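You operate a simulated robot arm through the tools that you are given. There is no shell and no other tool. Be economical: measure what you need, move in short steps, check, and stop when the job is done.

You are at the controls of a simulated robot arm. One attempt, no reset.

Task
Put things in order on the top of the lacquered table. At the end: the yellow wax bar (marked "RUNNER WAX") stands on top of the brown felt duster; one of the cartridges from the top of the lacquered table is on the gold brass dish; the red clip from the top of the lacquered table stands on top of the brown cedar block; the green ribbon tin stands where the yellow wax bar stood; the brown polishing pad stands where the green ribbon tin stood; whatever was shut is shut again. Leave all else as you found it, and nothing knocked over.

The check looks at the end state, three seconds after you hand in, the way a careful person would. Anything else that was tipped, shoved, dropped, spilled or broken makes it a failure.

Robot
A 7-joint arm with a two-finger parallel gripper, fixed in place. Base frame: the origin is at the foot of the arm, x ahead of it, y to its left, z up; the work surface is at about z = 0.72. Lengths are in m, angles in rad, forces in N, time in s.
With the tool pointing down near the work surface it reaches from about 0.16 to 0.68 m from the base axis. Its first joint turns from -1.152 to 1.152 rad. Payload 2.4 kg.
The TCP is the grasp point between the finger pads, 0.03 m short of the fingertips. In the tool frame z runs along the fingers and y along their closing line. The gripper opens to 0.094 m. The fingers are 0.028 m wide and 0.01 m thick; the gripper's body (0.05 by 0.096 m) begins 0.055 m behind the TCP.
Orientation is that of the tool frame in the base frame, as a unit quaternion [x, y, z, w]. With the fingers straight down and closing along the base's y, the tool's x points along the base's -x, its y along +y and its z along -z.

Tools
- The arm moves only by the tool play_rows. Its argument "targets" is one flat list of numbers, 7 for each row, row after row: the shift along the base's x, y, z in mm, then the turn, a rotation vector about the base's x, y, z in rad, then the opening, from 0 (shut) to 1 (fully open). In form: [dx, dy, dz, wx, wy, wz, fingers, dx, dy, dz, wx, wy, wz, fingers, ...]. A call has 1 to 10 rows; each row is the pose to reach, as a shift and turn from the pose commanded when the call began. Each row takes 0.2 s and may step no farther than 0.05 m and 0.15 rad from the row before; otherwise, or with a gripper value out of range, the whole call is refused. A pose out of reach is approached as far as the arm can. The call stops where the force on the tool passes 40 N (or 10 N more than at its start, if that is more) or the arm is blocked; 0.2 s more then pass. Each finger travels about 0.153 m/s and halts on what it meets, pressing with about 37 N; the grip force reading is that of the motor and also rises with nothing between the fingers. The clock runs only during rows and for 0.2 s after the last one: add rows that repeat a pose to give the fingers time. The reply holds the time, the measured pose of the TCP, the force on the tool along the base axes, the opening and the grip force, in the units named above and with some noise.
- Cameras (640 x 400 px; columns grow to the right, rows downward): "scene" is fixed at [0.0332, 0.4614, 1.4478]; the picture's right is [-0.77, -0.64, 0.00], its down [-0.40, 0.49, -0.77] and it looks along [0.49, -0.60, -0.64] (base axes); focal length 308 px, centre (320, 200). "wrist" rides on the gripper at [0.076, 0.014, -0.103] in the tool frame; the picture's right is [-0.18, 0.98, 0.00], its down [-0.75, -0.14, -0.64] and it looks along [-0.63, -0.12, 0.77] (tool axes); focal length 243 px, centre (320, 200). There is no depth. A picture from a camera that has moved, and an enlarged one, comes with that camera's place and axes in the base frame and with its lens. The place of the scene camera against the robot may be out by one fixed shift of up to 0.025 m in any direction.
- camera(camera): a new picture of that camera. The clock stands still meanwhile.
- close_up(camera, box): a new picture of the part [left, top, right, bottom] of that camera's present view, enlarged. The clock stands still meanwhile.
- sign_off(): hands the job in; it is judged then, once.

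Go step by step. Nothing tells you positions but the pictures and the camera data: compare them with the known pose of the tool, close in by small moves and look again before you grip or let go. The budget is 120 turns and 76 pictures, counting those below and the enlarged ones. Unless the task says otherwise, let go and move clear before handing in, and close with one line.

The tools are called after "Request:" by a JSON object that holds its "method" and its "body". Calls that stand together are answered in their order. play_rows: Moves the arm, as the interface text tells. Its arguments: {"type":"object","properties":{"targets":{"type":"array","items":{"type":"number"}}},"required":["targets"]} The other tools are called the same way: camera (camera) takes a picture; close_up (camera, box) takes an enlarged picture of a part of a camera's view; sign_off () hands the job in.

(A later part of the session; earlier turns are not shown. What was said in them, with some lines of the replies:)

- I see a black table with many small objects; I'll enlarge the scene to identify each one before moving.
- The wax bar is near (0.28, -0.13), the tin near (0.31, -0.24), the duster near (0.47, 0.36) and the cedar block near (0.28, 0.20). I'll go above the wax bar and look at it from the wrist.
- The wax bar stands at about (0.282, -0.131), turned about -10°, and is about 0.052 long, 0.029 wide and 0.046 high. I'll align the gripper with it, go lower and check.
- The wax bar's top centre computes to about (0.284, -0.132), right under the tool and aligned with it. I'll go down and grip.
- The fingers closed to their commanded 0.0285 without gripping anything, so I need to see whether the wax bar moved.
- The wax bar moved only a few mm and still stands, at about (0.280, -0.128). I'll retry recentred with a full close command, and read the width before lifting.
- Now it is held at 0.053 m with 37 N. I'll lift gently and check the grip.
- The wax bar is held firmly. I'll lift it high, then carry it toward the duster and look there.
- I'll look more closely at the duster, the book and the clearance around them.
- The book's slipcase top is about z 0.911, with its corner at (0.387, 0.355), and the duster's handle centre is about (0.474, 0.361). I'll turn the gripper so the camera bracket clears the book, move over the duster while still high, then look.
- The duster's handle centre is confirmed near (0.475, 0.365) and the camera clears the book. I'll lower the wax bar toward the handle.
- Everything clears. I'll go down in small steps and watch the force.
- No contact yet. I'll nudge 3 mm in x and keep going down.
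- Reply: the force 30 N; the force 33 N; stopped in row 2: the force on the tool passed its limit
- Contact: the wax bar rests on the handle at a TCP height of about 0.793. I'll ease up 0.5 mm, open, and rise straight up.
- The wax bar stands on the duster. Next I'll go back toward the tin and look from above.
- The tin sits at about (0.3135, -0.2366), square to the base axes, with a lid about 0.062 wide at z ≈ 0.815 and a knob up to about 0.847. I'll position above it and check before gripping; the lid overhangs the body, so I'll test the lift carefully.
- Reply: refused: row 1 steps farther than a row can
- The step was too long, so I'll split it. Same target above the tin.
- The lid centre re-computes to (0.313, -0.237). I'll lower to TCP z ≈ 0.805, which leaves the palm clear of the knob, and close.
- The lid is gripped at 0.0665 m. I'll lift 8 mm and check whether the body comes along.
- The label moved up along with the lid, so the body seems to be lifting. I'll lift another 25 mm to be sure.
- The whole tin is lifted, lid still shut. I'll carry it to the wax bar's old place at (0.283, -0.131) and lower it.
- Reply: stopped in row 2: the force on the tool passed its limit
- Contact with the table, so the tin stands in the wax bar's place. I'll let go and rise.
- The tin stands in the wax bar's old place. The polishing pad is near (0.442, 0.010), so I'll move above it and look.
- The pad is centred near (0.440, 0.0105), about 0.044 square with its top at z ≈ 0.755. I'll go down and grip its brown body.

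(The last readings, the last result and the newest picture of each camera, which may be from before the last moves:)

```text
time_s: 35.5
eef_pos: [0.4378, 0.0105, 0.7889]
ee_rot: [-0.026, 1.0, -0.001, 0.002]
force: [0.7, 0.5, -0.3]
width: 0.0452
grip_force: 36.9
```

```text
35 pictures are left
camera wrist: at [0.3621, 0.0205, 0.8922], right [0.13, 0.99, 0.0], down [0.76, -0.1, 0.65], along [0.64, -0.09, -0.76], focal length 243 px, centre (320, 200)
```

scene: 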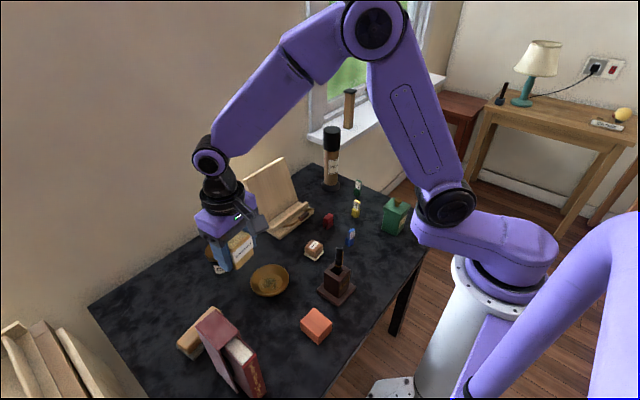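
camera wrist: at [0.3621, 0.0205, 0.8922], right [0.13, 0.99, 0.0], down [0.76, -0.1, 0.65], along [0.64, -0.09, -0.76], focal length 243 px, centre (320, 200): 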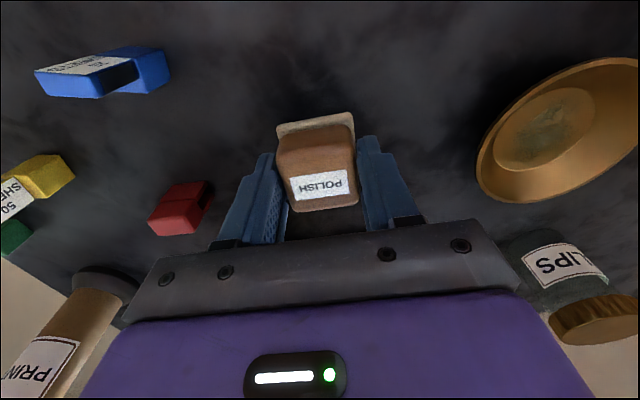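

The pad is held. I'll lift it and carry it to the tin's old place at (0.3135, -0.2366), keeping clear of the tin.

Request:
{"method": "play_rows", "body": {"targets": [0, 0, 45, 0, 0, 0, 0.25, 0, 0, 90, 0, 0, 0, 0.25, 0, -10, 125, 0, 0, 0, 0.25, -20, -52, 125, 0, 0, 0, 0.25, -40, -95, 125, 0, 0, 0, 0.25, -60, -138, 125, 0, 0, 0, 0.25, -81, -181, 125, 0, 0, 0, 0.25, -103, -220, 125, 0, 0, 0, 0.25, -124, -247, 125, 0, 0, 0, 0.25]}}

Request:
{"method": "play_rows", "body": {"targets": [0, 0, -45, 0, 0, 0, 0.25, 0, 0, -90, 0, 0, 0, 0.25, 0, 0, -130, 0, 0, 0, 0.25, 0, 0, -146, 0, 0, 0, 0.25]}}

Request:
{"method": "camera", "body": {"camera": "wrist"}}

```text
time_s: 37.5
eef_pos: [0.3144, -0.2367, 0.9142]
ee_rot: [-0.027, 1.0, 0.0, 0.003]
force: [-1.3, -0.4, -1.0]
width: 0.0451
grip_force: 37.4
```

```text
time_s: 38.5
eef_pos: [0.315, -0.2376, 0.7695]
ee_rot: [-0.026, 1.0, 0.001, 0.003]
force: [-0.1, -0.2, -0.1]
width: 0.0452
grip_force: 37.2
out of reach, approached as far as the arm can: row 2
```

```text
34 pictures are left
camera wrist: at [0.2378, -0.2266, 0.8711], right [0.13, 0.99, 0.0], down [0.76, -0.1, 0.65], along [0.64, -0.09, -0.76], focal length 243 px, centre (320, 200)
```

wrist: 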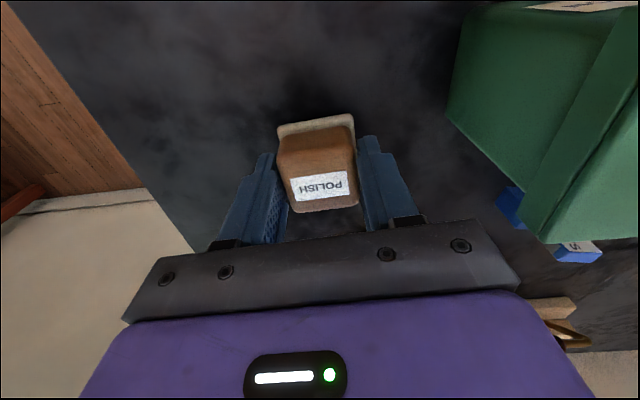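

Over the right spot. I'll lower the last 10 mm to contact.

Request:
{"method": "play_rows", "body": {"targets": [-1, 1, -4, 0, 0, 0, 0.25, -1, 1, -7, 0, 0, 0, 0.25, -1, 1, -9, 0, 0, 0, 0.25]}}

Request:
{"method": "play_rows", "body": {"targets": [0, 0, -1, 0, 0, 0, 0.25, 0, 0, -2, 0, 0, 0, 0.25]}}

```text
time_s: 39.3
eef_pos: [0.314, -0.2362, 0.7605]
ee_rot: [-0.025, 1.0, 0.0, 0.004]
force: [-1.7, 0.7, 11.2]
width: 0.045
grip_force: 37.4
```

```text
time_s: 39.8
eef_pos: [0.3139, -0.2358, 0.76]
ee_rot: [-0.026, 1.0, 0.0, 0.004]
force: [-1.2, 3.2, 11.0]
width: 0.0454
grip_force: 36.3
stopped in row 2: the force on the tool passed its limit (the readings are from after the stop); the commanded pose is now the measured one
```

The pad is down. I'll release it, rise, and move over to the red clip near (0.48, -0.11).

Request:
{"method": "play_rows", "body": {"targets": [0, 0, 0, 0, 0, 0, 0.55, 0, 0, 0, 0, 0, 0, 0.65, 0, 0, 0, 0, 0, 0, 0.7, 0, 0, 0, 0, 0, 0, 0.7]}}

Request:
{"method": "play_rows", "body": {"targets": [0, 0, 20, 0, 0, 0, 0.7, 0, 0, 65, 0, 0, 0, 0.7, 0, 0, 110, 0, 0, 0, 0.7, 35, 25, 125, 0, 0, 0, 0.7, 75, 50, 125, 0, 0, 0, 0.7, 115, 75, 125, 0, 0, 0, 0.7, 150, 100, 125, 0, 0, 0, 0.7, 163, 122, 110, 0, 0, 0, 0.7]}}

Request:
{"method": "camera", "body": {"camera": "wrist"}}

Request:
{"method": "close_up", "body": {"camera": "wrist", "box": [240, 40, 400, 140]}}

```text
time_s: 40.8
eef_pos: [0.3136, -0.2363, 0.7598]
ee_rot: [-0.026, 1.0, -0.001, 0.003]
force: [0.7, 0.4, -0.8]
width: 0.0659
grip_force: 0.1
```

```text
time_s: 42.6
eef_pos: [0.4796, -0.1128, 0.8701]
ee_rot: [-0.025, 1.0, -0.001, 0.003]
force: [-0.2, -0.3, -0.1]
width: 0.0661
grip_force: 0.1
```

```text
33 pictures are left
camera wrist: at [0.4025, -0.1024, 0.9708], right [0.13, 0.99, 0.0], down [0.76, -0.1, 0.65], along [0.64, -0.09, -0.76], focal length 243 px, centre (320, 200)
```

wrist: 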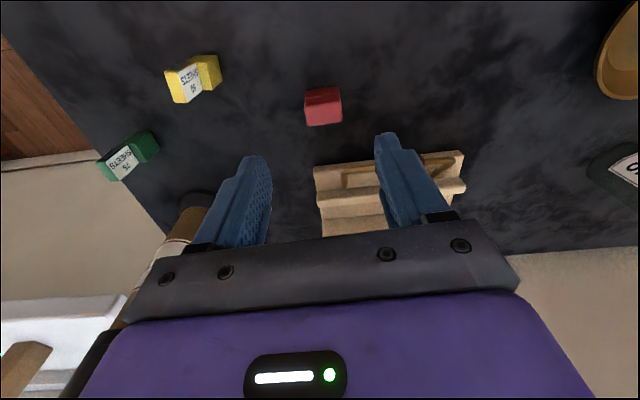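

```text
4.00 times, centred on (320, 90) of wrist
camera zoom: at [0.4025, -0.1024, 0.9708], right [0.13, 0.99, 0.0], down [0.76, -0.1, 0.65], along [0.64, -0.09, -0.76], focal length 970 px, centre (320, 640)
```

zoom: 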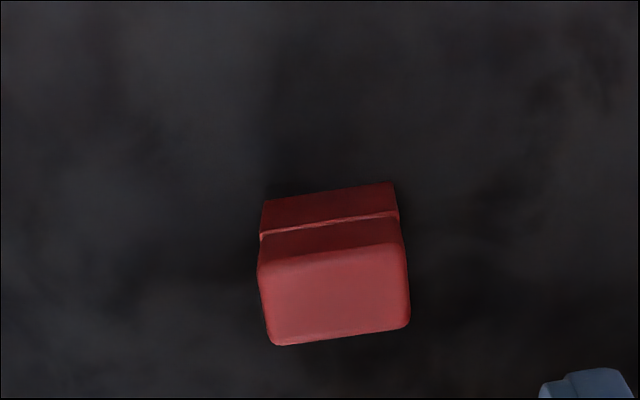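

The clip stands at about (0.480, -0.110), roughly 0.031 wide in y, 0.018 deep and 0.045 tall, nearly aligned with the gripper. I'll go down and grip it.

Request:
{"method": "play_rows", "body": {"targets": [0, 2.5, -45, 0, 0, 0, 0.7, 0, 2.5, -85, 0, 0, 0, 0.7, 0, 2.5, -107, 0, 0, 0, 0.7, 0, 2.5, -107, 0, 0, 0, 0.7]}}

Request:
{"method": "play_rows", "body": {"targets": [0, 0, 0, 0, 0, 0, 0.45, 0, 0, 0, 0, 0, 0, 0.2, 0, 0, 0, 0, 0, 0, 0.15, 0, 0, 0, 0, 0, 0, 0.15]}}

Request:
{"method": "camera", "body": {"camera": "wrist"}}

```text
time_s: 43.6
eef_pos: [0.4784, -0.1117, 0.762]
ee_rot: [-0.026, 1.0, -0.001, 0.003]
force: [-0.3, 0.5, 0.4]
width: 0.0657
grip_force: 0.1
```

```text
time_s: 44.6
eef_pos: [0.4781, -0.1122, 0.7623]
ee_rot: [-0.027, 1.0, -0.001, 0.003]
force: [-0.3, -0.3, 0.4]
width: 0.0324
grip_force: 36.9
```

```text
31 pictures are left
camera wrist: at [0.4017, -0.1009, 0.8645], right [0.13, 0.99, 0.0], down [0.76, -0.1, 0.65], along [0.64, -0.09, -0.76], focal length 243 px, centre (320, 200)
```

wrist: 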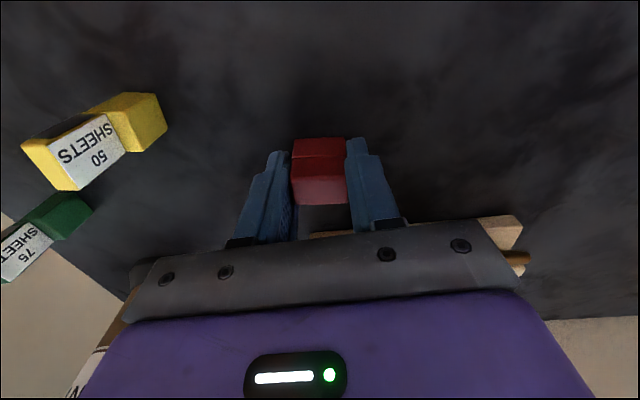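

The clip is gripped. I'll lift it high above the pen holder and carry it toward the cedar block.

Request:
{"method": "play_rows", "body": {"targets": [0, 0, 10, 0, 0, 0, 0.15, 0, 0, 45, 0, 0, 0, 0.15, 0, 0, 90, 0, 0, 0, 0.15, 0, 0, 135, 0, 0, 0, 0.15, 0, 0, 180, 0, 0, 0, 0.15, 0, 0, 225, 0, 0, 0, 0.15]}}

Request:
{"method": "play_rows", "body": {"targets": [-22, 35, 0, 0, 0, 0, 0.15, -45, 70, 0, 0, 0, 0, 0.15, -68, 105, 0, 0, 0, 0, 0.15, -91, 141, 0, 0, 0, 0, 0.15, -114, 177, 0, 0, 0, 0, 0.15, -137, 213, 0, 0, 0, 0, 0.15, -160, 249, 0, 0, 0, 0, 0.15, -183, 285, 0, 0, 0, 0, 0.15, -200, 308, 0, 0, 0, 0, 0.15]}}

Request:
{"method": "camera", "body": {"camera": "wrist"}}

```text
time_s: 46.0
eef_pos: [0.4764, -0.1116, 0.9876]
ee_rot: [-0.026, 1.0, 0.0, 0.003]
force: [0.6, -0.5, -0.4]
width: 0.0328
grip_force: 37.2
```

```text
time_s: 48.0
eef_pos: [0.2764, 0.1985, 0.9893]
ee_rot: [-0.025, 1.0, 0.0, 0.003]
force: [0.5, -0.3, 0.3]
width: 0.0326
grip_force: 37.1
```

```text
30 pictures are left
camera wrist: at [0.1999, 0.2089, 1.0909], right [0.13, 0.99, 0.0], down [0.76, -0.1, 0.65], along [0.64, -0.09, -0.76], focal length 243 px, centre (320, 200)
```

wrist: 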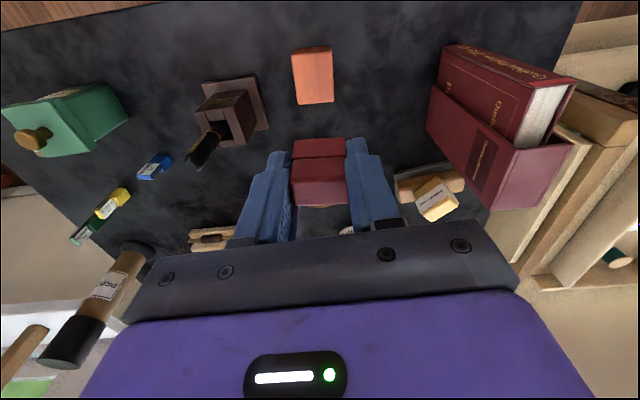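

Request:
{"method": "close_up", "body": {"camera": "wrist", "box": [250, 20, 380, 120]}}

```text
4.00 times, centred on (315, 70) of wrist
camera zoom: at [0.1999, 0.2089, 1.0909], right [0.13, 0.99, 0.0], down [0.76, -0.1, 0.65], along [0.64, -0.09, -0.76], focal length 970 px, centre (340, 720)
```

zoom: 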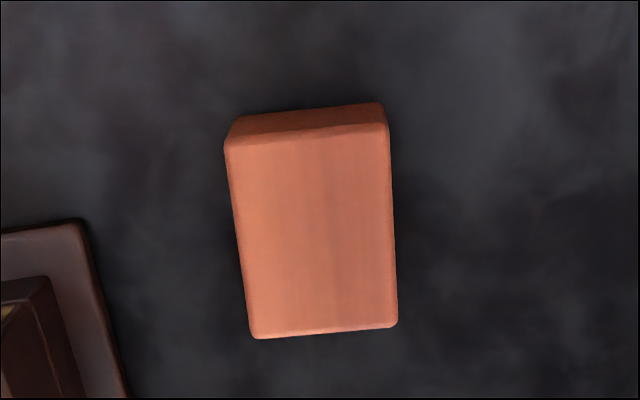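

The cedar block is centred near (0.280, 0.189) with its top at z ≈ 0.76. I'll lower the clip to just above it and check.

Request:
{"method": "play_rows", "body": {"targets": [2, -9.5, -40, 0, 0, 0, 0.15, 2, -9.5, -85, 0, 0, 0, 0.15, 2, -9.5, -130, 0, 0, 0, 0.15, 2, -9.5, -160, 0, 0, 0, 0.15]}}

Request:
{"method": "camera", "body": {"camera": "wrist"}}

Request:
{"method": "close_up", "body": {"camera": "scene", "box": [250, 250, 380, 370]}}

```text
time_s: 49.0
eef_pos: [0.279, 0.1869, 0.8267]
ee_rot: [-0.023, 1.0, 0.0, 0.004]
force: [0.3, -0.5, 0.0]
width: 0.0327
grip_force: 37.4
```

```text
28 pictures are left
camera wrist: at [0.2026, 0.1979, 0.9284], right [0.14, 0.99, 0.0], down [0.75, -0.11, 0.65], along [0.64, -0.09, -0.76], focal length 243 px, centre (320, 200)
```

wrist: 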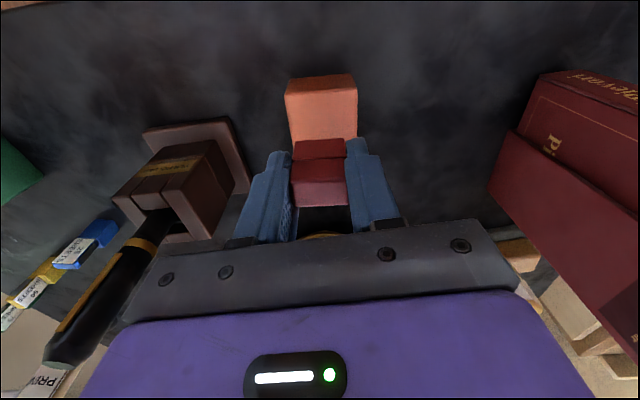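

```text
3.33 times, centred on (315, 310) of scene
camera zoom: at [0.0334, 0.4612, 1.4478], right [-0.77, -0.64, 0.0], down [-0.4, 0.49, -0.77], along [0.49, -0.6, -0.64], focal length 1026 px, centre (337, -167)
```

zoom: 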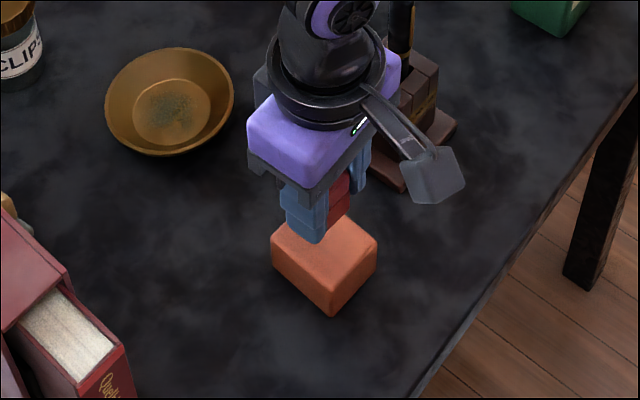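

The clip is well over the block and the pen is clear. I'll descend gently to contact.

Request:
{"method": "play_rows", "body": {"targets": [0, 0, -5, 0, 0, 0, 0.15, 0, 0, -10, 0, 0, 0, 0.15, 0, 0, -15, 0, 0, 0, 0.15]}}

Request:
{"method": "play_rows", "body": {"targets": [0, 0, -2, 0, 0, 0, 0.15, 0, 0, -4, 0, 0, 0, 0.15]}}

Request:
{"method": "play_rows", "body": {"targets": [0, 0, -2, 0, 0, 0, 0.15, 0, 0, -4, 0, 0, 0, 0.15]}}

```text
time_s: 49.8
eef_pos: [0.2796, 0.1874, 0.8124]
ee_rot: [-0.026, 1.0, -0.001, 0.003]
force: [-0.3, 0.5, 0.1]
width: 0.0326
grip_force: 37.5
```

```text
time_s: 50.4
eef_pos: [0.2785, 0.1872, 0.8085]
ee_rot: [-0.027, 1.0, -0.001, 0.003]
force: [0.4, 0.1, 0.0]
width: 0.0326
grip_force: 37.3
```

```text
time_s: 51.0
eef_pos: [0.2787, 0.1859, 0.8043]
ee_rot: [-0.026, 1.0, 0.0, 0.004]
force: [0.2, 0.2, -0.3]
width: 0.0323
grip_force: 36.5
```

Request:
{"method": "play_rows", "body": {"targets": [0, 0, -1.5, 0, 0, 0, 0.15, 0, 0, -3, 0, 0, 0, 0.15]}}

Request:
{"method": "play_rows", "body": {"targets": [0, 0, -1.5, 0, 0, 0, 0.15, 0, 0, -3, 0, 0, 0, 0.15]}}

```text
time_s: 51.6
eef_pos: [0.2792, 0.1869, 0.8025]
ee_rot: [-0.025, 1.0, 0.001, 0.003]
force: [0.3, -0.8, 5.6]
width: 0.0329
grip_force: 36.9
```

```text
time_s: 52.2
eef_pos: [0.28, 0.1868, 0.7993]
ee_rot: [-0.026, 1.0, 0.002, 0.004]
force: [2.8, -1.3, 30.4]
width: 0.0328
grip_force: 37.2
```

Contact at 30 N. I'll ease up 2 mm to relax, then open and rise.

Request:
{"method": "play_rows", "body": {"targets": [0, 0, 1.5, 0, 0, 0, 0.15, 0, 0, 2, 0, 0, 0, 0.15, 0, 0, 2, 0, 0, 0, 0.38, 0, 0, 2, 0, 0, 0, 0.45, 0, 0, 2, 0, 0, 0, 0.5, 0, 0, 2, 0, 0, 0, 0.5]}}

Request:
{"method": "play_rows", "body": {"targets": [0, 0, 15, 0, 0, 0, 0.5, 0, 0, 50, 0, 0, 0, 0.5, 0, 0, 95, 0, 0, 0, 0.5, 0, 0, 140, 0, 0, 0, 0.5, 0, 0, 185, 0, 0, 0, 0.5]}}

Request:
{"method": "camera", "body": {"camera": "wrist"}}

```text
time_s: 53.6
eef_pos: [0.2786, 0.1859, 0.8005]
ee_rot: [-0.026, 1.0, 0.0, 0.003]
force: [0.7, -0.4, -0.7]
width: 0.0471
grip_force: 0.1
```

```text
time_s: 54.8
eef_pos: [0.2787, 0.1871, 0.9884]
ee_rot: [-0.026, 1.0, 0.0, 0.004]
force: [0.3, 0.2, 0.9]
width: 0.0469
grip_force: 0.1
```

```text
26 pictures are left
camera wrist: at [0.2021, 0.1977, 1.0904], right [0.13, 0.99, 0.0], down [0.76, -0.1, 0.65], along [0.64, -0.09, -0.76], focal length 243 px, centre (320, 200)
```

wrist: 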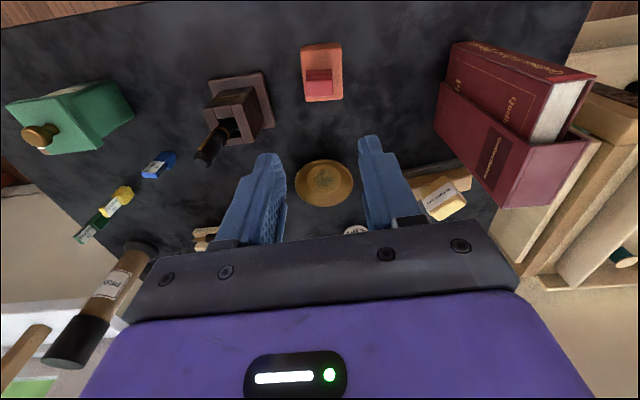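

The clip stands on the cedar block. The dish is near (0.465, 0.168). I'll go over to the blue cartridge near (0.383, -0.094).

Request:
{"method": "play_rows", "body": {"targets": [15, -40, 0, 0, 0, 0, 0.6, 30, -80, 0, 0, 0, 0, 0.6, 45, -120, 0, 0, 0, 0, 0.6, 60, -160, 0, 0, 0, 0, 0.6, 75, -200, 0, 0, 0, 0, 0.6, 90, -240, 0, 0, 0, 0, 0.6, 104, -280, 0, 0, 0, 0, 0.6, 104, -280, -45, 0, 0, 0, 0.6, 104, -280, -90, 0, 0, 0, 0.6, 104, -280, -110, 0, 0, 0, 0.6]}}

Request:
{"method": "camera", "body": {"camera": "wrist"}}

Request:
{"method": "close_up", "body": {"camera": "wrist", "box": [240, 40, 400, 140]}}

Request:
{"method": "close_up", "body": {"camera": "scene", "box": [320, 200, 400, 260]}}

```text
time_s: 57.0
eef_pos: [0.3816, -0.092, 0.8757]
ee_rot: [-0.026, 1.0, -0.001, 0.004]
force: [0.5, -0.4, 0.4]
width: 0.0564
grip_force: 0.0
```

```text
25 pictures are left
camera wrist: at [0.3058, -0.0817, 0.9779], right [0.13, 0.99, 0.0], down [0.76, -0.1, 0.65], along [0.64, -0.09, -0.76], focal length 243 px, centre (320, 200)
```

wrist: 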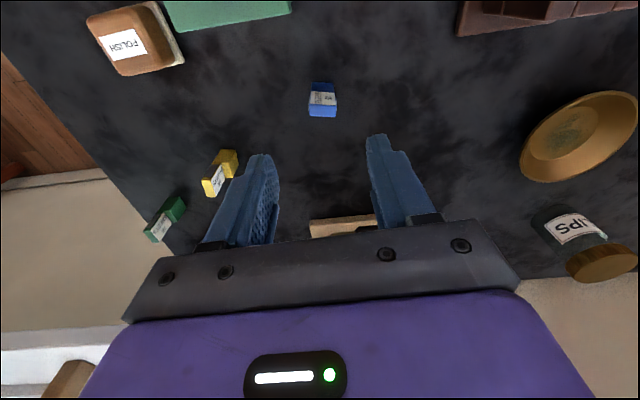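

```text
4.00 times, centred on (320, 90) of wrist
camera zoom: at [0.3058, -0.0817, 0.9779], right [0.13, 0.99, 0.0], down [0.76, -0.1, 0.65], along [0.64, -0.09, -0.76], focal length 970 px, centre (320, 640)
```

zoom: 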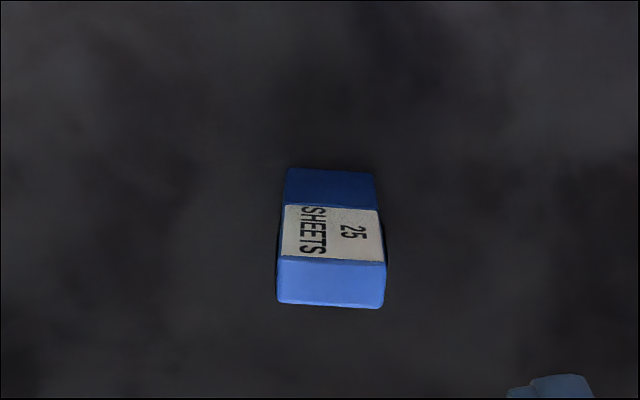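

```text
6.67 times, centred on (360, 230) of scene
camera zoom: at [0.0332, 0.4614, 1.4477], right [-0.77, -0.64, 0.0], down [-0.4, 0.49, -0.77], along [0.49, -0.6, -0.64], focal length 2051 px, centre (53, 0)
```

zoom: 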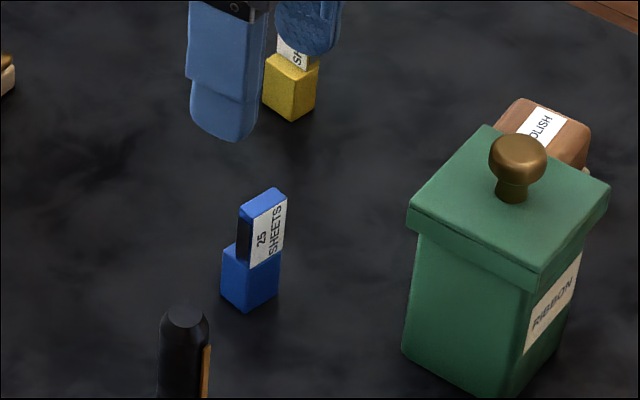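

The blue cartridge (25 SHEETS) stands at about (0.381, -0.089), about 0.022 wide and 0.06 tall, turned about -10°. I'll align, go down and grip it.

Request:
{"method": "play_rows", "body": {"targets": [0, 3, -20, 0, 0, -0.1, 0.6, 0, 3, -55, 0, 0, -0.2, 0.6, 0, 3, -85, 0, 0, -0.2, 0.6, 0, 3, -102, 0, 0, -0.2, 0.6, 0, 3, -102, 0, 0, -0.2, 0.6]}}

Request:
{"method": "play_rows", "body": {"targets": [0, 0, 0, 0, 0, 0, 0.4, 0, 0, 0, 0, 0, 0, 0.2, 0, 0, 0, 0, 0, 0, 0.1, 0, 0, 0, 0, 0, 0, 0.1]}}

Request:
{"method": "play_rows", "body": {"targets": [0, 0, 5, 0, 0, 0, 0.1, 0, 0, 15, 0, 0, 0, 0.1, 0, 0, 30, 0, 0, 0, 0.1]}}

Request:
{"method": "camera", "body": {"camera": "wrist"}}

```text
time_s: 58.2
eef_pos: [0.3823, -0.0923, 0.7732]
ee_rot: [0.073, 0.997, -0.001, 0.004]
force: [0.0, -0.1, -0.6]
width: 0.0564
grip_force: 0.0
```

```text
time_s: 59.2
eef_pos: [0.3827, -0.0913, 0.7744]
ee_rot: [0.074, 0.997, -0.002, 0.003]
force: [-0.6, 0.1, -0.3]
width: 0.0248
grip_force: 37.2
```

```text
time_s: 60.0
eef_pos: [0.3826, -0.091, 0.8053]
ee_rot: [0.075, 0.997, 0.0, 0.004]
force: [0.1, 0.1, 0.0]
width: 0.0247
grip_force: 37.3
```

```text
22 pictures are left
camera wrist: at [0.3097, -0.0653, 0.906], right [0.33, 0.94, 0.0], down [0.72, -0.25, 0.65], along [0.61, -0.21, -0.76], focal length 243 px, centre (320, 200)
```

wrist: 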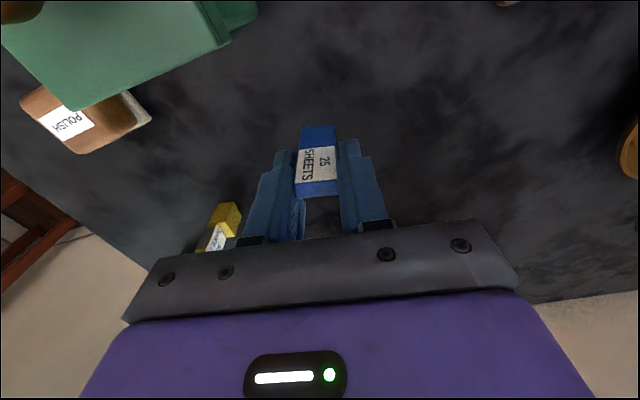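

The cartridge is held. I'll lift it and move toward the dish, then measure the dish.

Request:
{"method": "play_rows", "body": {"targets": [0, 0, 45, 0, 0, 0, 0.1, 0, 0, 90, 0, 0, 0, 0.1, 10, 20, 125, 0, 0, 0, 0.1, 22, 62, 130, 0, 0, 0, 0.1, 35, 105, 130, 0, 0, 0, 0.1, 48, 147, 130, 0, 0, 0, 0.1, 60, 190, 130, 0, 0, 0, 0.1, 67, 225, 130, 0, 0, 0, 0.1]}}

Request:
{"method": "camera", "body": {"camera": "wrist"}}

Request:
{"method": "close_up", "body": {"camera": "wrist", "box": [280, 20, 440, 140]}}

```text
time_s: 61.8
eef_pos: [0.45, 0.1349, 0.9324]
ee_rot: [0.074, 0.997, -0.001, 0.003]
force: [0.4, 0.4, 0.8]
width: 0.0249
grip_force: 37.6
```

```text
21 pictures are left
camera wrist: at [0.3766, 0.1615, 1.0338], right [0.33, 0.94, 0.0], down [0.72, -0.25, 0.65], along [0.61, -0.21, -0.76], focal length 243 px, centre (320, 200)
```

wrist: 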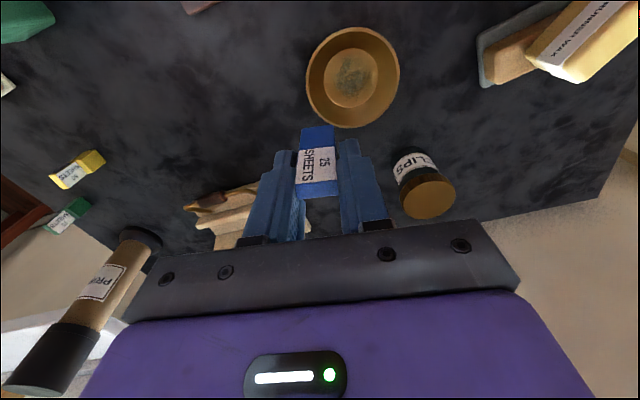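

```text
3.33 times, centred on (360, 80) of wrist
camera zoom: at [0.3766, 0.1615, 1.0338], right [0.33, 0.94, 0.0], down [0.72, -0.25, 0.65], along [0.61, -0.21, -0.76], focal length 809 px, centre (187, 600)
```

zoom: 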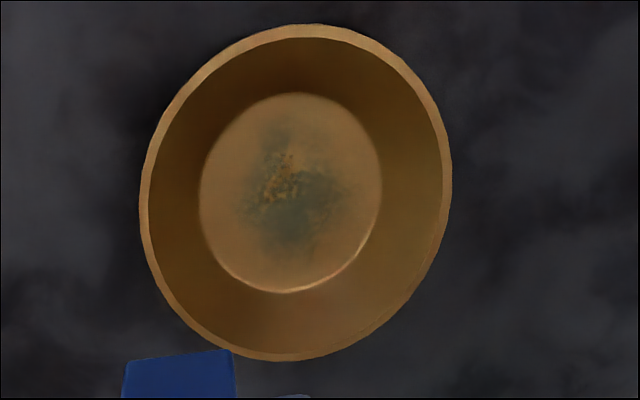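

The dish's flat centre is about (0.459, 0.172), about 0.064 across. I'll centre over it and lower the cartridge to just above the bottom.

Request:
{"method": "play_rows", "body": {"targets": [9, 37, 0, 0, 0, 0, 0.1, 9, 37, -45, 0, 0, 0, 0.1, 9, 37, -90, 0, 0, 0, 0.1, 9, 37, -120, 0, 0, 0, 0.1]}}

Request:
{"method": "camera", "body": {"camera": "wrist"}}

Request:
{"method": "close_up", "body": {"camera": "scene", "box": [220, 220, 330, 310]}}

```text
time_s: 62.8
eef_pos: [0.4582, 0.1711, 0.8139]
ee_rot: [0.074, 0.997, 0.0, 0.004]
force: [-0.7, 0.4, -0.7]
width: 0.0246
grip_force: 36.8
```

```text
19 pictures are left
camera wrist: at [0.3851, 0.198, 0.9157], right [0.33, 0.94, 0.0], down [0.72, -0.25, 0.65], along [0.61, -0.21, -0.76], focal length 243 px, centre (320, 200)
```

wrist: 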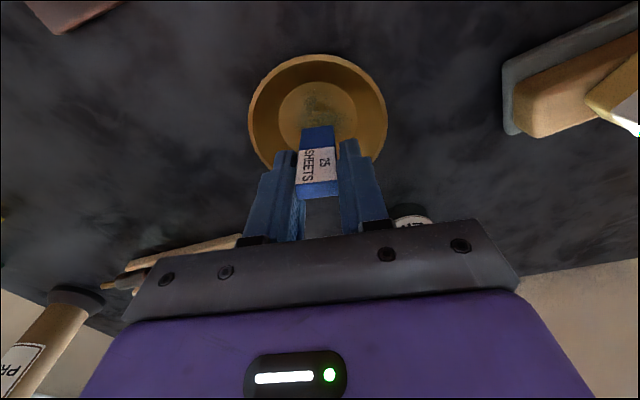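

```text
4.44 times, centred on (275, 265) of scene
camera zoom: at [0.0332, 0.4614, 1.4477], right [-0.77, -0.64, 0.0], down [-0.4, 0.49, -0.77], along [0.49, -0.6, -0.64], focal length 1367 px, centre (520, -89)
```

zoom: 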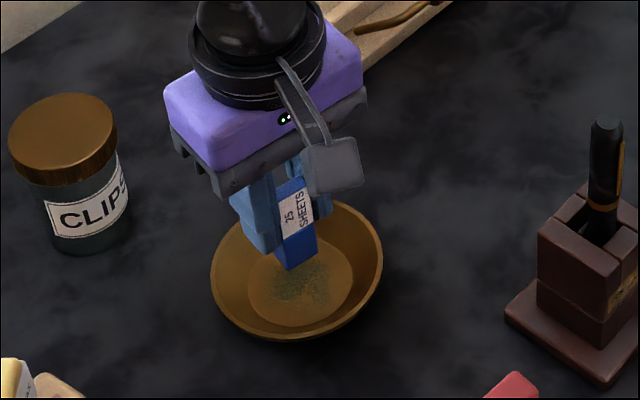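

Well centred over the dish. Lowering in steps.

Request:
{"method": "play_rows", "body": {"targets": [1, 1, -8, 0, 0, 0, 0.1, 1, 1, -16, 0, 0, 0, 0.1, 1, 1, -24, 0, 0, 0, 0.1]}}

Request:
{"method": "play_rows", "body": {"targets": [0, 0, -2, 0, 0, 0, 0.1, 0, 0, -4, 0, 0, 0, 0.1]}}

Request:
{"method": "play_rows", "body": {"targets": [0, 0, -2, 0, 0, 0, 0.1, 0, 0, -4, 0, 0, 0, 0.1]}}

```text
time_s: 63.6
eef_pos: [0.4603, 0.1708, 0.7903]
ee_rot: [0.074, 0.997, 0.0, 0.003]
force: [0.0, -0.4, 0.0]
width: 0.0247
grip_force: 37.1
```

```text
time_s: 64.2
eef_pos: [0.4597, 0.1729, 0.7851]
ee_rot: [0.075, 0.997, -0.001, 0.003]
force: [-0.8, -0.2, 0.0]
width: 0.0248
grip_force: 37.3
```

```text
time_s: 64.8
eef_pos: [0.4597, 0.1726, 0.7814]
ee_rot: [0.074, 0.997, 0.0, 0.003]
force: [-0.1, -0.3, -1.4]
width: 0.0247
grip_force: 37.1
```

Request:
{"method": "play_rows", "body": {"targets": [0, 0, -1, 0, 0, 0, 0.1, 0, 0, -2, 0, 0, 0, 0.1]}}

Request:
{"method": "play_rows", "body": {"targets": [0, 0, -1, 0, 0, 0, 0.1, 0, 0, -2, 0, 0, 0, 0.1]}}

```text
time_s: 65.4
eef_pos: [0.46, 0.1722, 0.779]
ee_rot: [0.074, 0.997, 0.0, 0.003]
force: [-1.2, -1.5, 5.1]
width: 0.0247
grip_force: 36.8
```

```text
time_s: 66.0
eef_pos: [0.4625, 0.1728, 0.7786]
ee_rot: [0.074, 0.997, 0.0, 0.004]
force: [-4.1, -1.3, 28.1]
width: 0.0246
grip_force: 37.6
```

The cartridge touches the dish bottom. I'll relax 1.5 mm, open a little and rise straight up.

Request:
{"method": "play_rows", "body": {"targets": [0, 0, 1.2, 0, 0, 0, 0.1, 0, 0, 1.5, 0, 0, 0, 0.1, 0, 0, 1.5, 0, 0, 0, 0.3, 0, 0, 1.5, 0, 0, 0, 0.36, 0, 0, 1.5, 0, 0, 0, 0.42, 0, 0, 1.5, 0, 0, 0, 0.42]}}

Request:
{"method": "play_rows", "body": {"targets": [0, 0, 12, 0, 0, 0, 0.42, 0, 0, 40, 0, 0, 0, 0.42, 0, 0, 85, 0, 0, 0, 0.42, 0, 0, 130, 0, 0, 0, 0.42, 0, 0, 175, 0, 0, 0, 0.42, 0, 0, 215, 0, 0, 0, 0.42]}}

Request:
{"method": "camera", "body": {"camera": "wrist"}}

Request:
{"method": "camera", "body": {"camera": "scene"}}

```text
time_s: 67.4
eef_pos: [0.46, 0.1727, 0.7788]
ee_rot: [0.074, 0.997, -0.002, 0.003]
force: [-0.1, 0.3, 0.5]
width: 0.0395
grip_force: 0.1
```

```text
time_s: 68.8
eef_pos: [0.4586, 0.1744, 0.9944]
ee_rot: [0.075, 0.997, -0.001, 0.003]
force: [0.6, -0.5, 0.7]
width: 0.0393
grip_force: 0.0
```

```text
17 pictures are left
camera wrist: at [0.3862, 0.1993, 1.0966], right [0.33, 0.94, 0.0], down [0.72, -0.25, 0.65], along [0.61, -0.21, -0.76], focal length 243 px, centre (320, 200)
```

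wrist: 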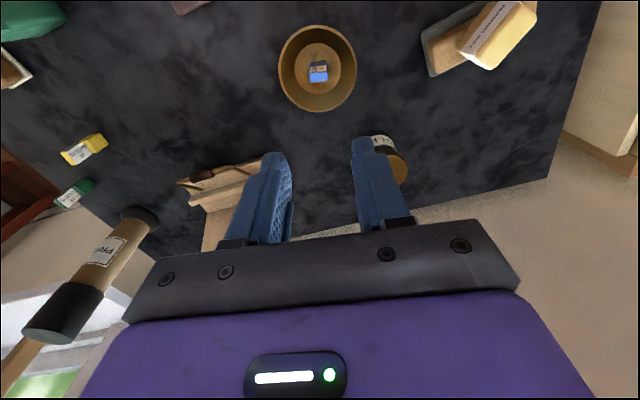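

```text
16 pictures are left
```

scene: 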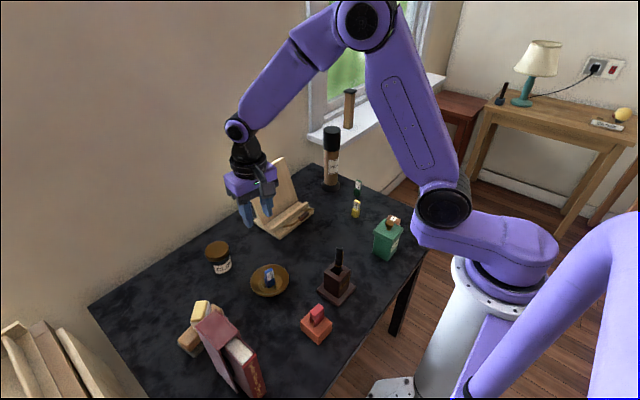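

Everything appears placed. I'll check the close-ups before handing in.

Request:
{"method": "close_up", "body": {"camera": "scene", "box": [160, 225, 370, 400]}}

Request:
{"method": "close_up", "body": {"camera": "scene", "box": [320, 170, 440, 270]}}

```text
2.29 times, centred on (265, 312) of scene
camera zoom: at [0.0332, 0.4614, 1.4478], right [-0.77, -0.64, 0.0], down [-0.4, 0.49, -0.77], along [0.49, -0.6, -0.64], focal length 703 px, centre (446, -57)
```

zoom: 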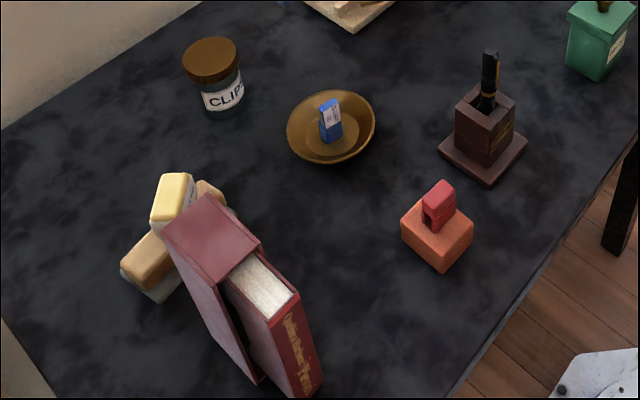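

```text
4.00 times, centred on (380, 220) of scene
camera zoom: at [0.0332, 0.4614, 1.4478], right [-0.77, -0.64, 0.0], down [-0.4, 0.49, -0.77], along [0.49, -0.6, -0.64], focal length 1231 px, centre (80, 120)
```

zoom: 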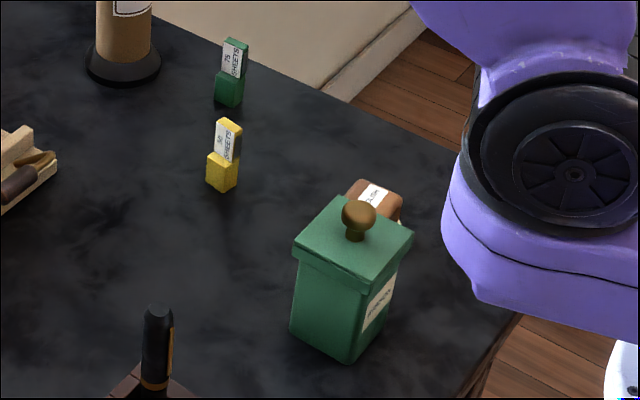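

The duster may have shifted slightly, so I'll compare it with the earlier close-up using the same box.

Request:
{"method": "close_up", "body": {"camera": "scene", "box": [160, 290, 290, 400]}}

Request:
{"method": "close_up", "body": {"camera": "wrist", "box": [400, 0, 560, 100]}}

```text
3.64 times, centred on (225, 345) of scene
camera zoom: at [0.0332, 0.4614, 1.4478], right [-0.77, -0.64, 0.0], down [-0.4, 0.49, -0.77], along [0.49, -0.6, -0.64], focal length 1119 px, centre (666, -327)
```

zoom: 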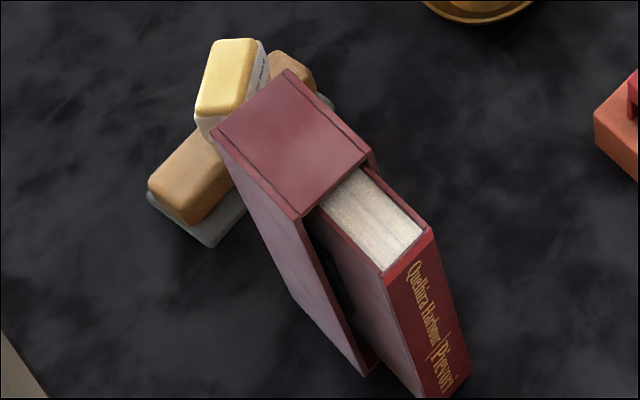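

```text
4.00 times, centred on (480, 50) of wrist
camera zoom: at [0.3862, 0.1993, 1.0966], right [0.33, 0.94, 0.0], down [0.72, -0.25, 0.65], along [0.61, -0.21, -0.76], focal length 970 px, centre (-320, 800)
```

zoom: 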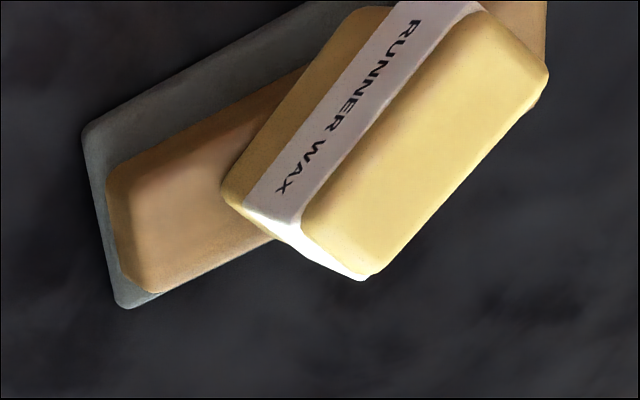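

The duster crept only about 6 mm under the wax bar, and everything stands steady and shut with the arm clear, so I'm handing in.

Request:
{"method": "sign_off", "body": {}}

```text
The job is handed in.
```

The job is handed in: the wax bar is on the duster, the blue cartridge on the dish, the red clip on the cedar block, the shut tin in the wax bar's old place and the pad in the tin's. The only stray movement I saw was the duster, which crept about 6 mm as the wax bar went on.
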